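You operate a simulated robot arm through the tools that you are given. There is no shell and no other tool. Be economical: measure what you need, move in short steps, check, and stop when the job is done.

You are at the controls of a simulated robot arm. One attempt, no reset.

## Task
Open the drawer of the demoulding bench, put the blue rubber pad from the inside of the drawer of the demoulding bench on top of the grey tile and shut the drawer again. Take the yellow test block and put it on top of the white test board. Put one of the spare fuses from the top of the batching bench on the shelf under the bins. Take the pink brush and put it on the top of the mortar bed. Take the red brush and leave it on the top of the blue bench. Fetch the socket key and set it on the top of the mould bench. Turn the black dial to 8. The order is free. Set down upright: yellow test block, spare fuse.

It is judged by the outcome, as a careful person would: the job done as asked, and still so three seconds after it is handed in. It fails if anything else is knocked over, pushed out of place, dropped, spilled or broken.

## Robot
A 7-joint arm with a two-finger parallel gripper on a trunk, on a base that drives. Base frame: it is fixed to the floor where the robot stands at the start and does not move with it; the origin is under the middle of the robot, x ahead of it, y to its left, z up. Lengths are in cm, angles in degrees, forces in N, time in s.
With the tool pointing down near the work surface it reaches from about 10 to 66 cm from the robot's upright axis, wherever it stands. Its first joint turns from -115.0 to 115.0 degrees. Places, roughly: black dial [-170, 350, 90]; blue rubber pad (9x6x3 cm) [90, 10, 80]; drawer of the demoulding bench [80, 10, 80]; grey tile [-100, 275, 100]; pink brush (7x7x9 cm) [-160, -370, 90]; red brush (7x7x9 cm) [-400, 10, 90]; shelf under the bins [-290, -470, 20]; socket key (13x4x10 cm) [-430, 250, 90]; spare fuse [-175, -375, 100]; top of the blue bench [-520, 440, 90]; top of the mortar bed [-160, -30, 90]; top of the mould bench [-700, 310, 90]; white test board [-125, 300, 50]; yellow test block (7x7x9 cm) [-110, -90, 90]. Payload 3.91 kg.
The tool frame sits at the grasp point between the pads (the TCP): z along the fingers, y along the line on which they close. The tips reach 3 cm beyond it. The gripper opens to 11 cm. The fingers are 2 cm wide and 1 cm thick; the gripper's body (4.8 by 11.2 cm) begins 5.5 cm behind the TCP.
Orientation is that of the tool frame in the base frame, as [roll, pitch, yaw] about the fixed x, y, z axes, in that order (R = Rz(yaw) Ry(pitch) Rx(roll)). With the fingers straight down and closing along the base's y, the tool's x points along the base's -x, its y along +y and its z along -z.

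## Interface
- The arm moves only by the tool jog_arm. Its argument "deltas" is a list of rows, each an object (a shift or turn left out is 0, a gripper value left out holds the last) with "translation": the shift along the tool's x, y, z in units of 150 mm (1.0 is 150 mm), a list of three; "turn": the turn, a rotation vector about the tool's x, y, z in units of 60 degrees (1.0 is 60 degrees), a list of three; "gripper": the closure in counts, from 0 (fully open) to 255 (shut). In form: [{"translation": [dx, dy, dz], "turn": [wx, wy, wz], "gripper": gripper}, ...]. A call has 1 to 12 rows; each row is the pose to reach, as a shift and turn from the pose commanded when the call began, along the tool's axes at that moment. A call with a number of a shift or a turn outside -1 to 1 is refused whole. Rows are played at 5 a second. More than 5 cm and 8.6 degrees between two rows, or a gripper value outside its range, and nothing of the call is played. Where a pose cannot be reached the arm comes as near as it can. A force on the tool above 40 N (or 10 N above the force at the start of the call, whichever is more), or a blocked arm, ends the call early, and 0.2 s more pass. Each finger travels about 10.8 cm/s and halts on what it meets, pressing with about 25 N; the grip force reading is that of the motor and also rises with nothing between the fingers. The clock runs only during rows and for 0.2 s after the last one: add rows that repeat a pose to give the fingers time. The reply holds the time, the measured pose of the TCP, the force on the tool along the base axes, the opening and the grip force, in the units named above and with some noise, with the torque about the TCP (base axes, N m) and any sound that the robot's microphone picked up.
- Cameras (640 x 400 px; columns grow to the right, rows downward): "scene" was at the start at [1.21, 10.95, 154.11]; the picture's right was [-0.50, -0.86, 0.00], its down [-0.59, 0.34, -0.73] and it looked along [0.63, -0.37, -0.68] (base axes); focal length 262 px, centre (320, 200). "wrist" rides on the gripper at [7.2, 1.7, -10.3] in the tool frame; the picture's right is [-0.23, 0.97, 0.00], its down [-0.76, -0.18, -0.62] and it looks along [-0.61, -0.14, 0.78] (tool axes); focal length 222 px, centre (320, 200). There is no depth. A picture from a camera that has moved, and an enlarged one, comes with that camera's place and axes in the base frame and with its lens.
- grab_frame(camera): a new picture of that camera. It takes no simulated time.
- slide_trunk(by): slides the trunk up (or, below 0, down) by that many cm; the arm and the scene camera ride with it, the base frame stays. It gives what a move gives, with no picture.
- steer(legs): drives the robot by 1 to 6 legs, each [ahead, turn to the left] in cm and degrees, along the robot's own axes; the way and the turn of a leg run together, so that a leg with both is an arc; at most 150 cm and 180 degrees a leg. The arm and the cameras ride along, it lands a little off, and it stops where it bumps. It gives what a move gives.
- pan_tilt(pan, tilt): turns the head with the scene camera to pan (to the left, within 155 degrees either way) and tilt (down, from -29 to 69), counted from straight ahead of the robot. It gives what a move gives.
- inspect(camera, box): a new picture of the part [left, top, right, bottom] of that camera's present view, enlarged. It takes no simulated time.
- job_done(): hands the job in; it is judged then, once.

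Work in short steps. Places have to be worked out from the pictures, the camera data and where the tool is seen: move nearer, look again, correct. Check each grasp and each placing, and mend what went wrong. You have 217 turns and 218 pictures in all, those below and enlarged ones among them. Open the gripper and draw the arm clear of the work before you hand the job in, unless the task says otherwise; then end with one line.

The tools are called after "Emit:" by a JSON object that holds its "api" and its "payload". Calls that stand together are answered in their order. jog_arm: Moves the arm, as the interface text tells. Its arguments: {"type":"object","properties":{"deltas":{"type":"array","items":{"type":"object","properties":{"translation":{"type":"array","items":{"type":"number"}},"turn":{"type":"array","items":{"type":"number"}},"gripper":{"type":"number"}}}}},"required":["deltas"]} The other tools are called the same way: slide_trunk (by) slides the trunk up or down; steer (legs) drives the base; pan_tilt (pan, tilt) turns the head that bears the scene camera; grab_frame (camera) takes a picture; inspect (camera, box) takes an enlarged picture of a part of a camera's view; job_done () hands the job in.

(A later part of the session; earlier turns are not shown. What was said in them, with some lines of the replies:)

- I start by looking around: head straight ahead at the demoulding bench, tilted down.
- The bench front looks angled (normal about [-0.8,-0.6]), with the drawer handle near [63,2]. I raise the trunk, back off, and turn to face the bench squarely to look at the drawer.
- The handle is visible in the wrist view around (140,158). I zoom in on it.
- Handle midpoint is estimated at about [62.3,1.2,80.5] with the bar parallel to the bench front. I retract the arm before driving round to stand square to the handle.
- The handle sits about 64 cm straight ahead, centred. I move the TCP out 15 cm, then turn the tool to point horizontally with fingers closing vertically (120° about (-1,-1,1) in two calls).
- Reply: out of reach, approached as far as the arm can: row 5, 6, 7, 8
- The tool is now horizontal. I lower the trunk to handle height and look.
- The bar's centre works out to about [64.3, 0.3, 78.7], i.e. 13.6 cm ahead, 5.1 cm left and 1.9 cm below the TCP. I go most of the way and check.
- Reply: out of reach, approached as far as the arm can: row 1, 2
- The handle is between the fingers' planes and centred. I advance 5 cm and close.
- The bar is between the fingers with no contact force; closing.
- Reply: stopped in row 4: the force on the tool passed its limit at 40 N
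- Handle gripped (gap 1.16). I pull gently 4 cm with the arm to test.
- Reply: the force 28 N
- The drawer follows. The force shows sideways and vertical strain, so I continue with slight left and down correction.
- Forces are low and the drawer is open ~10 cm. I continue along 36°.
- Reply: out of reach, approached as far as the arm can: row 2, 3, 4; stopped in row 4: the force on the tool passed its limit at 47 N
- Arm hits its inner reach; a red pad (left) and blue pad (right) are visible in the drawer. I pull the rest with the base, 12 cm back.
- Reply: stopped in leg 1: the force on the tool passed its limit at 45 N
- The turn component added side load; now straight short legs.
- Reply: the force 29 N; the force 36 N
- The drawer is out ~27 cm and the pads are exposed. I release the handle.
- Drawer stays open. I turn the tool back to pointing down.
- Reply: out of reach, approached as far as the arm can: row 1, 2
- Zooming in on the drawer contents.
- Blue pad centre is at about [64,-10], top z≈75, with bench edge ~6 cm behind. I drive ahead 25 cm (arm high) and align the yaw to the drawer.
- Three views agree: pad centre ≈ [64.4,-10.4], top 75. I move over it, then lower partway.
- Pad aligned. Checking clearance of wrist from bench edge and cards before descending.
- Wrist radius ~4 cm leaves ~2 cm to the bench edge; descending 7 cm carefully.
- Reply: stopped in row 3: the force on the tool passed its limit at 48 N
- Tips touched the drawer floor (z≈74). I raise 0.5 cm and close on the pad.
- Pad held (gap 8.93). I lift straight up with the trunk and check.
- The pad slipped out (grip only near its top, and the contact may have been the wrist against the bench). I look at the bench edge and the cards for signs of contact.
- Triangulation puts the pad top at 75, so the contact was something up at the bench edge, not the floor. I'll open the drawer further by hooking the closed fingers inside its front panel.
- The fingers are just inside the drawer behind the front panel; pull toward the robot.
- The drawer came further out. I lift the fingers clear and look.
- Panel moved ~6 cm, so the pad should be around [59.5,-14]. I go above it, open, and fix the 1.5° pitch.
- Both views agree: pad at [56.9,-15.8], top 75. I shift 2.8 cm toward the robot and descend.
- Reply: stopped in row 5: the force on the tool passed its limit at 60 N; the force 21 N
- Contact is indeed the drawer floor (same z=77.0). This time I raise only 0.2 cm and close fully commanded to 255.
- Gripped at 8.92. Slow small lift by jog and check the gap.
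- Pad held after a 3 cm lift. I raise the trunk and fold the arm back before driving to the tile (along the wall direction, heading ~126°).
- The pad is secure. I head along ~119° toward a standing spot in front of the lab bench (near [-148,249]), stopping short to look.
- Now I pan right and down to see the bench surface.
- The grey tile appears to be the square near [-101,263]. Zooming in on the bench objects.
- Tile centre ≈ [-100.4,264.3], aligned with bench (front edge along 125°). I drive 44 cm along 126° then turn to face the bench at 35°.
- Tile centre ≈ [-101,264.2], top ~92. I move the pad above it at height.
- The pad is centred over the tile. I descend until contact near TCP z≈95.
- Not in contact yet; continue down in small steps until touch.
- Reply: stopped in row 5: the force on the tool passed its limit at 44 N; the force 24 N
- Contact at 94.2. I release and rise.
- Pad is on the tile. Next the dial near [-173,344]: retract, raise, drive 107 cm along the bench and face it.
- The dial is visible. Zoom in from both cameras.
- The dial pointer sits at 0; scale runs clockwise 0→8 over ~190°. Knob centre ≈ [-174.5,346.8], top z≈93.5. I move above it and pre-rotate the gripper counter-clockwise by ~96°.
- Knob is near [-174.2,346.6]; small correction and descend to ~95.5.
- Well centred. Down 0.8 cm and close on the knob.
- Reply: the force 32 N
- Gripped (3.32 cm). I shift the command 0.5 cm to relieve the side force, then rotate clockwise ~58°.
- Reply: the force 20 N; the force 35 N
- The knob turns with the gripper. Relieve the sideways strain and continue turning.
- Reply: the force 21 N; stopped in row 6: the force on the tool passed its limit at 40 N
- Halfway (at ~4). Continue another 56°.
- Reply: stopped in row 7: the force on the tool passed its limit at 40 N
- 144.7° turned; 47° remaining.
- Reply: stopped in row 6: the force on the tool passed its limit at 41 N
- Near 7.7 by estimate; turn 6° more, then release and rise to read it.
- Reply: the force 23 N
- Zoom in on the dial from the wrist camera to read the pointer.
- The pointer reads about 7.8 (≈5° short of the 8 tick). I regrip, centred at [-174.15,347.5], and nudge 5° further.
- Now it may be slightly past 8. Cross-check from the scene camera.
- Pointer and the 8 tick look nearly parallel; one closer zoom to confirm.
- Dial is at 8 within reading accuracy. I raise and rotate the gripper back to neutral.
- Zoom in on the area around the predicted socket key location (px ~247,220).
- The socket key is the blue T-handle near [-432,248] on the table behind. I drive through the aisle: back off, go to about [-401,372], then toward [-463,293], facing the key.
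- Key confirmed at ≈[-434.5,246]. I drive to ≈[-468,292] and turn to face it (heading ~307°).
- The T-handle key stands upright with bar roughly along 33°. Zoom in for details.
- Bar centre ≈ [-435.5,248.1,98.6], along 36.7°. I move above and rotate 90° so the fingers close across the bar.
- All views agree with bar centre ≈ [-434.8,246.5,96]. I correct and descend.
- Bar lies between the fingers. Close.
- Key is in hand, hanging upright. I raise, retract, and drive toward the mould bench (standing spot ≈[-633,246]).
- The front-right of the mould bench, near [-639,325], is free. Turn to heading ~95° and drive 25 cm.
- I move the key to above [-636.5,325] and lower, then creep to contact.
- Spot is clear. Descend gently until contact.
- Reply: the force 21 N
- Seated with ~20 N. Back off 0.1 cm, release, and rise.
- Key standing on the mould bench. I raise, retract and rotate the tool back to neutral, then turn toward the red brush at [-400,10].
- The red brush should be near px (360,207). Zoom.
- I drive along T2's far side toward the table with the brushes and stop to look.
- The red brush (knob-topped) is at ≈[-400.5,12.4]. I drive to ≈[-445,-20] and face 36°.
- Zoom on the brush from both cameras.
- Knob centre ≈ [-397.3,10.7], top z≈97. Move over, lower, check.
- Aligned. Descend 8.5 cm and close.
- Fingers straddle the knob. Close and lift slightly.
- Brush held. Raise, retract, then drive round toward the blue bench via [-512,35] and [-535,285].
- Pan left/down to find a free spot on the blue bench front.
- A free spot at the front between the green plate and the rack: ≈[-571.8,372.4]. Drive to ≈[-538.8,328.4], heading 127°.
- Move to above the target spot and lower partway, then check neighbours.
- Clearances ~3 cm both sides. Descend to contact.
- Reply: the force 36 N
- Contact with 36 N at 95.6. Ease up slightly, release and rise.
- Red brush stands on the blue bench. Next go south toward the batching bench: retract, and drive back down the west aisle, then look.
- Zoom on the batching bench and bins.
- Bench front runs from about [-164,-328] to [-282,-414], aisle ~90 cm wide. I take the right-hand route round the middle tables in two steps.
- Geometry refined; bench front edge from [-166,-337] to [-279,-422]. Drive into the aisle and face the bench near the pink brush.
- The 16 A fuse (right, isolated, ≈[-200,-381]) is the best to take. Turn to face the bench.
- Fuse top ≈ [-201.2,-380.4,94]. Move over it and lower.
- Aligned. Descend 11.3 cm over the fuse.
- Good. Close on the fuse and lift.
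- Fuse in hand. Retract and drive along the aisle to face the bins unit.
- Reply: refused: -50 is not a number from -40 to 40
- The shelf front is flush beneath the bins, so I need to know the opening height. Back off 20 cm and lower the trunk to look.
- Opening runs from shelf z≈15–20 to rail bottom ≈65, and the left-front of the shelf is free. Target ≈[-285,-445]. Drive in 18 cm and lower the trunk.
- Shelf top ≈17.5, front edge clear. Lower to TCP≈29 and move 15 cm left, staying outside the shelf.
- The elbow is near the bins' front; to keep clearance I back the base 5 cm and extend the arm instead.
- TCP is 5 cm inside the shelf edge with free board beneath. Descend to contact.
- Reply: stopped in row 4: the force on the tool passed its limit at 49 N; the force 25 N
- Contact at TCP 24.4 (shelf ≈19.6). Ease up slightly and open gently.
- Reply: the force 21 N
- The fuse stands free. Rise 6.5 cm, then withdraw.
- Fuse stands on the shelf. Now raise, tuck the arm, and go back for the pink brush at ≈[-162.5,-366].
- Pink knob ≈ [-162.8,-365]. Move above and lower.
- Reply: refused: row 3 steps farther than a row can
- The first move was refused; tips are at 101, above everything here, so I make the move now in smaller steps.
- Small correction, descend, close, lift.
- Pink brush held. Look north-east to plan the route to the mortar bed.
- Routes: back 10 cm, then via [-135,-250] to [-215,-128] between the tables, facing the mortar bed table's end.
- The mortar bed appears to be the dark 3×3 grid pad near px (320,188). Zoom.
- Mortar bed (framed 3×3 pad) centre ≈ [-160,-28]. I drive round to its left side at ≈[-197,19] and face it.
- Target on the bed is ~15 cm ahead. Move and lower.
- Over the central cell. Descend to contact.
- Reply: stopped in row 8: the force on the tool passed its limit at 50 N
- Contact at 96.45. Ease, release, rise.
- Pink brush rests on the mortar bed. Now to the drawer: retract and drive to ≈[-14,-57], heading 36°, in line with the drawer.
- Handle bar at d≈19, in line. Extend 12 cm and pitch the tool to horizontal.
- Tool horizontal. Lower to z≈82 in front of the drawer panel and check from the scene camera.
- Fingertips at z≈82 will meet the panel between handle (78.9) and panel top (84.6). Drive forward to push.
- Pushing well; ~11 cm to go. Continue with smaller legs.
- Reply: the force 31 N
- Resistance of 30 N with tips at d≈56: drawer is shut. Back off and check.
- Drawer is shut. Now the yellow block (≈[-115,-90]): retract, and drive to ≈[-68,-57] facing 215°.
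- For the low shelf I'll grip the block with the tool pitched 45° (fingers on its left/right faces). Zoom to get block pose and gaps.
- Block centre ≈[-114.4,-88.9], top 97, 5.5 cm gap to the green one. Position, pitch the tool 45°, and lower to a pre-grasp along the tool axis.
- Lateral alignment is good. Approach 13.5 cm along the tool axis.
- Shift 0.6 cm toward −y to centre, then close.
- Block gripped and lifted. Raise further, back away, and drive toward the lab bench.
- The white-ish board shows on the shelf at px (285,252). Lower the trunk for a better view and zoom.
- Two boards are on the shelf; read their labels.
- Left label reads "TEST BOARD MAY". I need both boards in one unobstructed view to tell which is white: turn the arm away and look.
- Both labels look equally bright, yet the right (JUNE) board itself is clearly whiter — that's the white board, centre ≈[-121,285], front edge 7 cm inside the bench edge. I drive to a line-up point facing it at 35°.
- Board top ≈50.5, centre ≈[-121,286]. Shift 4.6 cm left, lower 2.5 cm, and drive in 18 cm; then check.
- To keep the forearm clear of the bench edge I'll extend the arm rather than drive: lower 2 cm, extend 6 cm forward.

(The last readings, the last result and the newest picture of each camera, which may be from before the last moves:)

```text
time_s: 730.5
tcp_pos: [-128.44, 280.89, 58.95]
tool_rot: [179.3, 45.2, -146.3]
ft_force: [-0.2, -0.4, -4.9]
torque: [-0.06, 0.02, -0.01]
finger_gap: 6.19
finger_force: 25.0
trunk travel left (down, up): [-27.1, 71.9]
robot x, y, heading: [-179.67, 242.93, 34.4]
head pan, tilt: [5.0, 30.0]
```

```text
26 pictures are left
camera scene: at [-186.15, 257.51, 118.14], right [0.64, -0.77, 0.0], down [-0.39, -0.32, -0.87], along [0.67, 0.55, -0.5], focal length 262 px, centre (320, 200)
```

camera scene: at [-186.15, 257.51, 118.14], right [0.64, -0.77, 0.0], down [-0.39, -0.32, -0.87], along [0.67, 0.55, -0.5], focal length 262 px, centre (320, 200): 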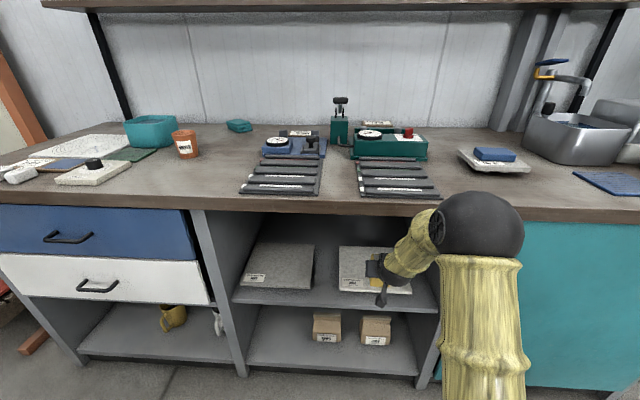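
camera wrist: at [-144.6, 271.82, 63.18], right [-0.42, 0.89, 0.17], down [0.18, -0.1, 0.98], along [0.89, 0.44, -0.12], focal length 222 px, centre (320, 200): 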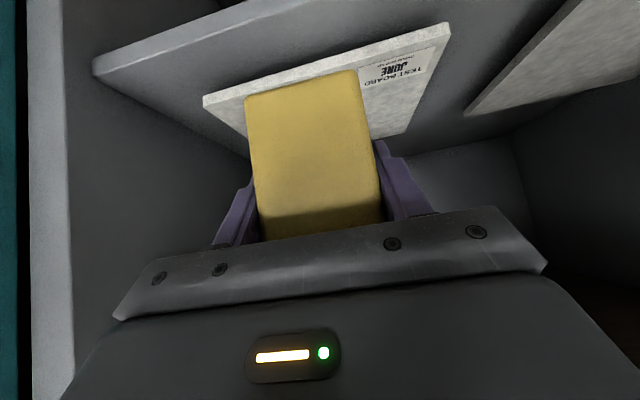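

Laterally exactly on the board centre. Drive forward 4 cm, then check.

Emit:
{"api": "steer", "payload": {"legs": [[4, 0]]}}

Emit:
{"api": "inspect", "payload": {"camera": "scene", "box": [320, 180, 540, 320]}}

Emit:
{"api": "grab_frame", "payload": {"camera": "wrist"}}

```text
time_s: 731.4
tcp_pos: [-125.1, 283.17, 58.95]
tool_rot: [179.3, 45.4, -146.2]
ft_force: [0.0, -0.2, -5.5]
torque: [-0.04, 0.05, 0.0]
finger_gap: 6.18
finger_force: 25.3
trunk travel left (down, up): [-27.1, 71.9]
robot x, y, heading: [-176.55, 244.67, 34.7]
head pan, tilt: [5.0, 30.0]
```

```text
2.86 times, centred on (430, 250) of scene
camera zoom: at [-182.85, 259.79, 118.14], right [0.64, -0.77, 0.0], down [-0.39, -0.32, -0.87], along [0.67, 0.55, -0.5], focal length 749 px, centre (6, 57)
```

zoom: 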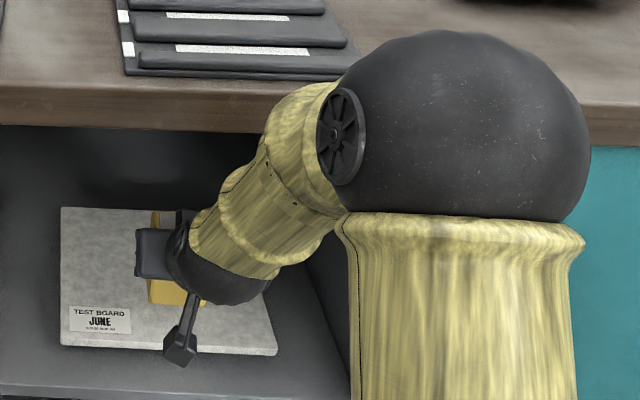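

```text
24 pictures are left
camera wrist: at [-136.4, 277.48, 61.22], right [-0.42, 0.89, 0.17], down [0.18, -0.1, 0.98], along [0.89, 0.44, -0.12], focal length 222 px, centre (320, 200)
```

wrist: 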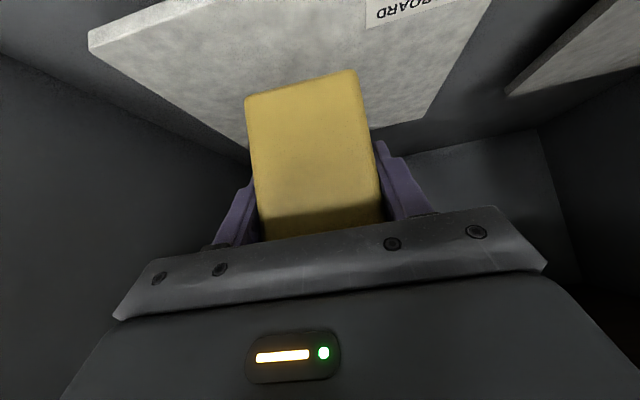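

Block is well over the board. Lower vertically in small steps to contact.

Emit:
{"api": "jog_arm", "payload": {"deltas": [{"translation": [0.03, 0, 0.03]}, {"translation": [0.06, 0, 0.06]}, {"translation": [0.085, 0, 0.085]}, {"translation": [0.11, 0, 0.11]}, {"translation": [0.13, 0, 0.13]}, {"translation": [0.15, 0, 0.15]}, {"translation": [0.17, 0, 0.17]}, {"translation": [0.19, 0, 0.19]}, {"translation": [0.21, 0, 0.21]}]}}

```text
time_s: 733.4
tcp_pos: [-125.09, 283.15, 54.49]
tool_rot: [179.2, 45.2, -146.2]
ft_force: [-0.6, -0.2, -3.7]
torque: [-0.06, 0.0, -0.05]
finger_gap: 6.18
finger_force: 25.0
trunk travel left (down, up): [-27.1, 71.9]
robot x, y, heading: [-176.25, 245.25, 34.5]
head pan, tilt: [5.0, 30.0]
```

Slight unloading (−3.7 N) suggests near contact; continue with finer steps.

Emit:
{"api": "jog_arm", "payload": {"deltas": [{"translation": [0.012, 0, 0.012]}, {"translation": [0.024, 0, 0.024]}, {"translation": [0.036, 0, 0.036]}, {"translation": [0.048, 0, 0.048]}, {"translation": [0.06, 0, 0.06]}]}}

Emit:
{"api": "grab_frame", "payload": {"camera": "wrist"}}

```text
time_s: 734.6
tcp_pos: [-124.97, 283.15, 53.39]
tool_rot: [179.2, 45.5, -146.2]
ft_force: [3.4, 0.3, 22.6]
torque: [-0.52, -0.31, 0.1]
finger_gap: 6.22
finger_force: 24.5
trunk travel left (down, up): [-27.1, 71.9]
robot x, y, heading: [-176.27, 244.9, 34.8]
head pan, tilt: [5.0, 30.0]
```

```text
23 pictures are left
camera wrist: at [-136.4, 277.53, 55.63], right [-0.42, 0.89, 0.17], down [0.18, -0.1, 0.98], along [0.89, 0.44, -0.12], focal length 222 px, centre (320, 200)
```

wrist: 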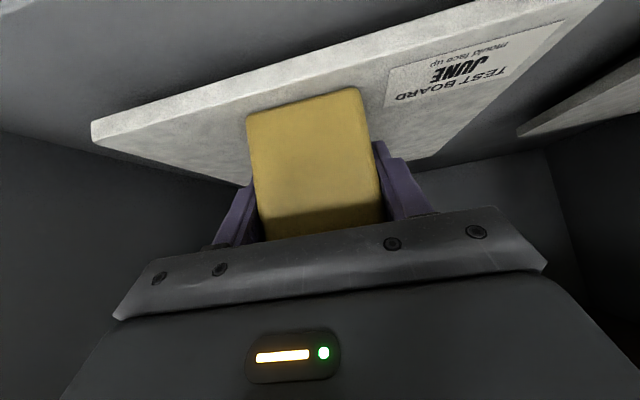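

Seated (≈23 N). Ease, open, and retreat back along the tool axis.

Emit:
{"api": "jog_arm", "payload": {"deltas": [{"translation": [-0.008, 0, -0.008]}, {"translation": [-0.008, 0, -0.008], "gripper": 100}, {"translation": [-0.008, 0, -0.008], "gripper": 60}, {"translation": [-0.008, 0, -0.008], "gripper": 50}, {"translation": [-0.008, 0, -0.008], "gripper": 50}]}}

Emit:
{"api": "jog_arm", "payload": {"deltas": [{"translation": [0, 0, -0.15]}, {"translation": [0, 0, -0.3]}, {"translation": [0.1, 0, -0.45]}, {"translation": [0.25, 0, -0.6]}]}}

Emit:
{"api": "grab_frame", "payload": {"camera": "wrist"}}

```text
time_s: 735.8
tcp_pos: [-125.06, 283.18, 53.52]
tool_rot: [179.2, 45.3, -146.2]
ft_force: [0.3, 0.1, 0.5]
torque: [0.0, 0.04, -0.03]
finger_gap: 8.83
finger_force: 0.1
trunk travel left (down, up): [-27.1, 71.9]
robot x, y, heading: [-176.09, 244.81, 34.7]
head pan, tilt: [5.0, 30.0]
```

```text
time_s: 736.8
tcp_pos: [-132.51, 278.04, 57.04]
tool_rot: [179.2, 45.3, -146.1]
ft_force: [-0.5, 0.5, -0.3]
torque: [-0.01, -0.02, -0.01]
finger_gap: 8.84
finger_force: 0.0
trunk travel left (down, up): [-27.1, 71.9]
robot x, y, heading: [-176.11, 245.07, 34.6]
head pan, tilt: [5.0, 30.0]
```

```text
22 pictures are left
camera wrist: at [-143.87, 272.38, 59.31], right [-0.42, 0.89, 0.17], down [0.18, -0.1, 0.98], along [0.89, 0.44, -0.12], focal length 222 px, centre (320, 200)
```

wrist: 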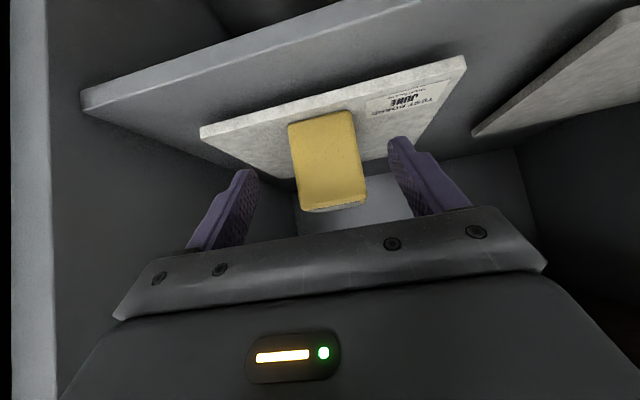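

Block stands upright on the white board. Drive back clear, raise, and re-check this area (block, pad, dial).

Emit:
{"api": "steer", "payload": {"legs": [[-35, 0]]}}

Emit:
{"api": "slide_trunk", "payload": {"by": 40}}

Emit:
{"api": "grab_frame", "payload": {"camera": "scene"}}

Emit:
{"api": "inspect", "payload": {"camera": "scene", "box": [120, 130, 220, 200]}}

```text
time_s: 739.3
tcp_pos: [-161.18, 258.23, 57.06]
tool_rot: [179.1, 45.2, -146.2]
ft_force: [0.5, 0.4, 0.4]
torque: [-0.01, -0.01, 0.0]
finger_gap: 8.83
finger_force: 0.1
trunk travel left (down, up): [-27.1, 71.9]
robot x, y, heading: [-204.71, 224.99, 34.5]
head pan, tilt: [5.0, 30.0]
```

```text
time_s: 743.1
tcp_pos: [-161.16, 258.28, 97.11]
tool_rot: [179.2, 45.4, -146.1]
ft_force: [-0.2, 0.0, 0.8]
torque: [0.03, 0.03, 0.01]
finger_gap: 8.83
finger_force: 0.0
trunk travel left (down, up): [-67.1, 31.9]
robot x, y, heading: [-204.98, 225.09, 34.4]
head pan, tilt: [5.0, 30.0]
```

```text
21 pictures are left
camera scene: at [-211.58, 239.99, 158.14], right [0.64, -0.77, 0.0], down [-0.39, -0.32, -0.87], along [0.67, 0.55, -0.5], focal length 262 px, centre (320, 200)
```

scene: 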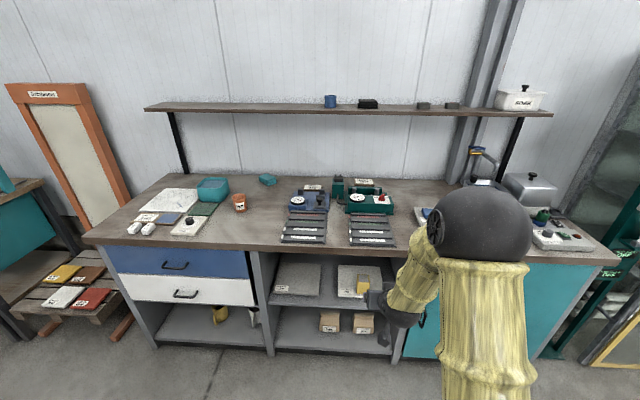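

```text
5.71 times, centred on (170, 165) of scene
camera zoom: at [-211.58, 239.99, 158.14], right [0.64, -0.77, 0.0], down [-0.39, -0.32, -0.87], along [0.67, 0.55, -0.5], focal length 1499 px, centre (1177, 400)
```

zoom: 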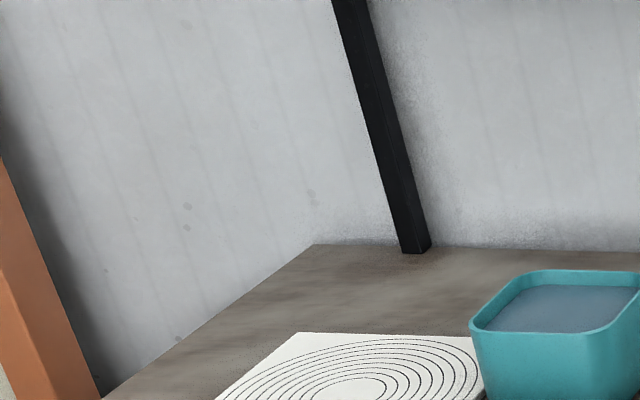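

Check the dial and block up close.

Emit:
{"api": "inspect", "payload": {"camera": "scene", "box": [165, 205, 215, 240]}}

Emit:
{"api": "inspect", "payload": {"camera": "scene", "box": [265, 250, 405, 340]}}

```text
11.43 times, centred on (190, 222) of scene
camera zoom: at [-211.58, 239.99, 158.14], right [0.64, -0.77, 0.0], down [-0.39, -0.32, -0.87], along [0.67, 0.55, -0.5], focal length 2998 px, centre (1806, -57)
```

zoom: 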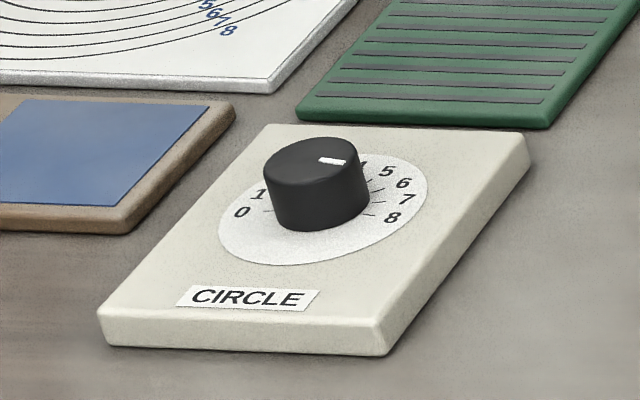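

```text
4.44 times, centred on (335, 295) of scene
camera zoom: at [-211.58, 239.99, 158.14], right [0.64, -0.77, 0.0], down [-0.39, -0.32, -0.87], along [0.67, 0.55, -0.5], focal length 1166 px, centre (253, -222)
```

zoom: 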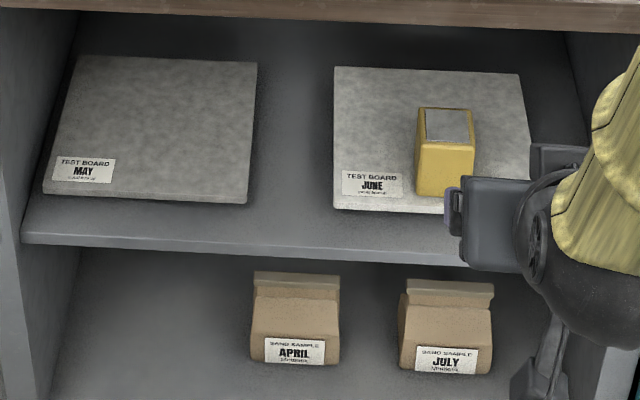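

Everything is in place here: block upright on the white board, pad on the tile, and the dial at 8 within reading accuracy. I open the gripper fully with the arm clear.

Emit:
{"api": "jog_arm", "payload": {"deltas": [{"gripper": 0}, {"gripper": 0}, {"gripper": 0}]}}

Emit:
{"api": "steer", "payload": {"legs": [[-20, 0]]}}

```text
time_s: 744.0
tcp_pos: [-161.26, 258.28, 96.99]
tool_rot: [179.2, 45.3, -146.2]
ft_force: [-0.9, -0.2, -0.8]
torque: [-0.01, -0.02, 0.01]
finger_gap: 10.98
finger_force: 0.1
trunk travel left (down, up): [-67.1, 31.9]
robot x, y, heading: [-205.21, 225.41, 34.8]
head pan, tilt: [5.0, 30.0]
```

```text
time_s: 745.7
tcp_pos: [-177.67, 246.9, 97.03]
tool_rot: [179.2, 45.3, -146.2]
ft_force: [-0.5, 0.5, -0.4]
torque: [0.01, -0.04, 0.0]
finger_gap: 11.02
finger_force: 0.0
trunk travel left (down, up): [-67.1, 31.9]
robot x, y, heading: [-221.13, 213.68, 34.6]
head pan, tilt: [5.0, 30.0]
```

All tasks are complete and the arm is clear; handing in.

Emit:
{"api": "job_done", "payload": {}}

```text
The job is handed in.
```

All seven jobs were done and handed in, with two judgement calls: the dial is set to 8 by eye, to within about a fifth of a division. The yellow block stands upright on the JUNE board, which looked whiter than the MAY one.
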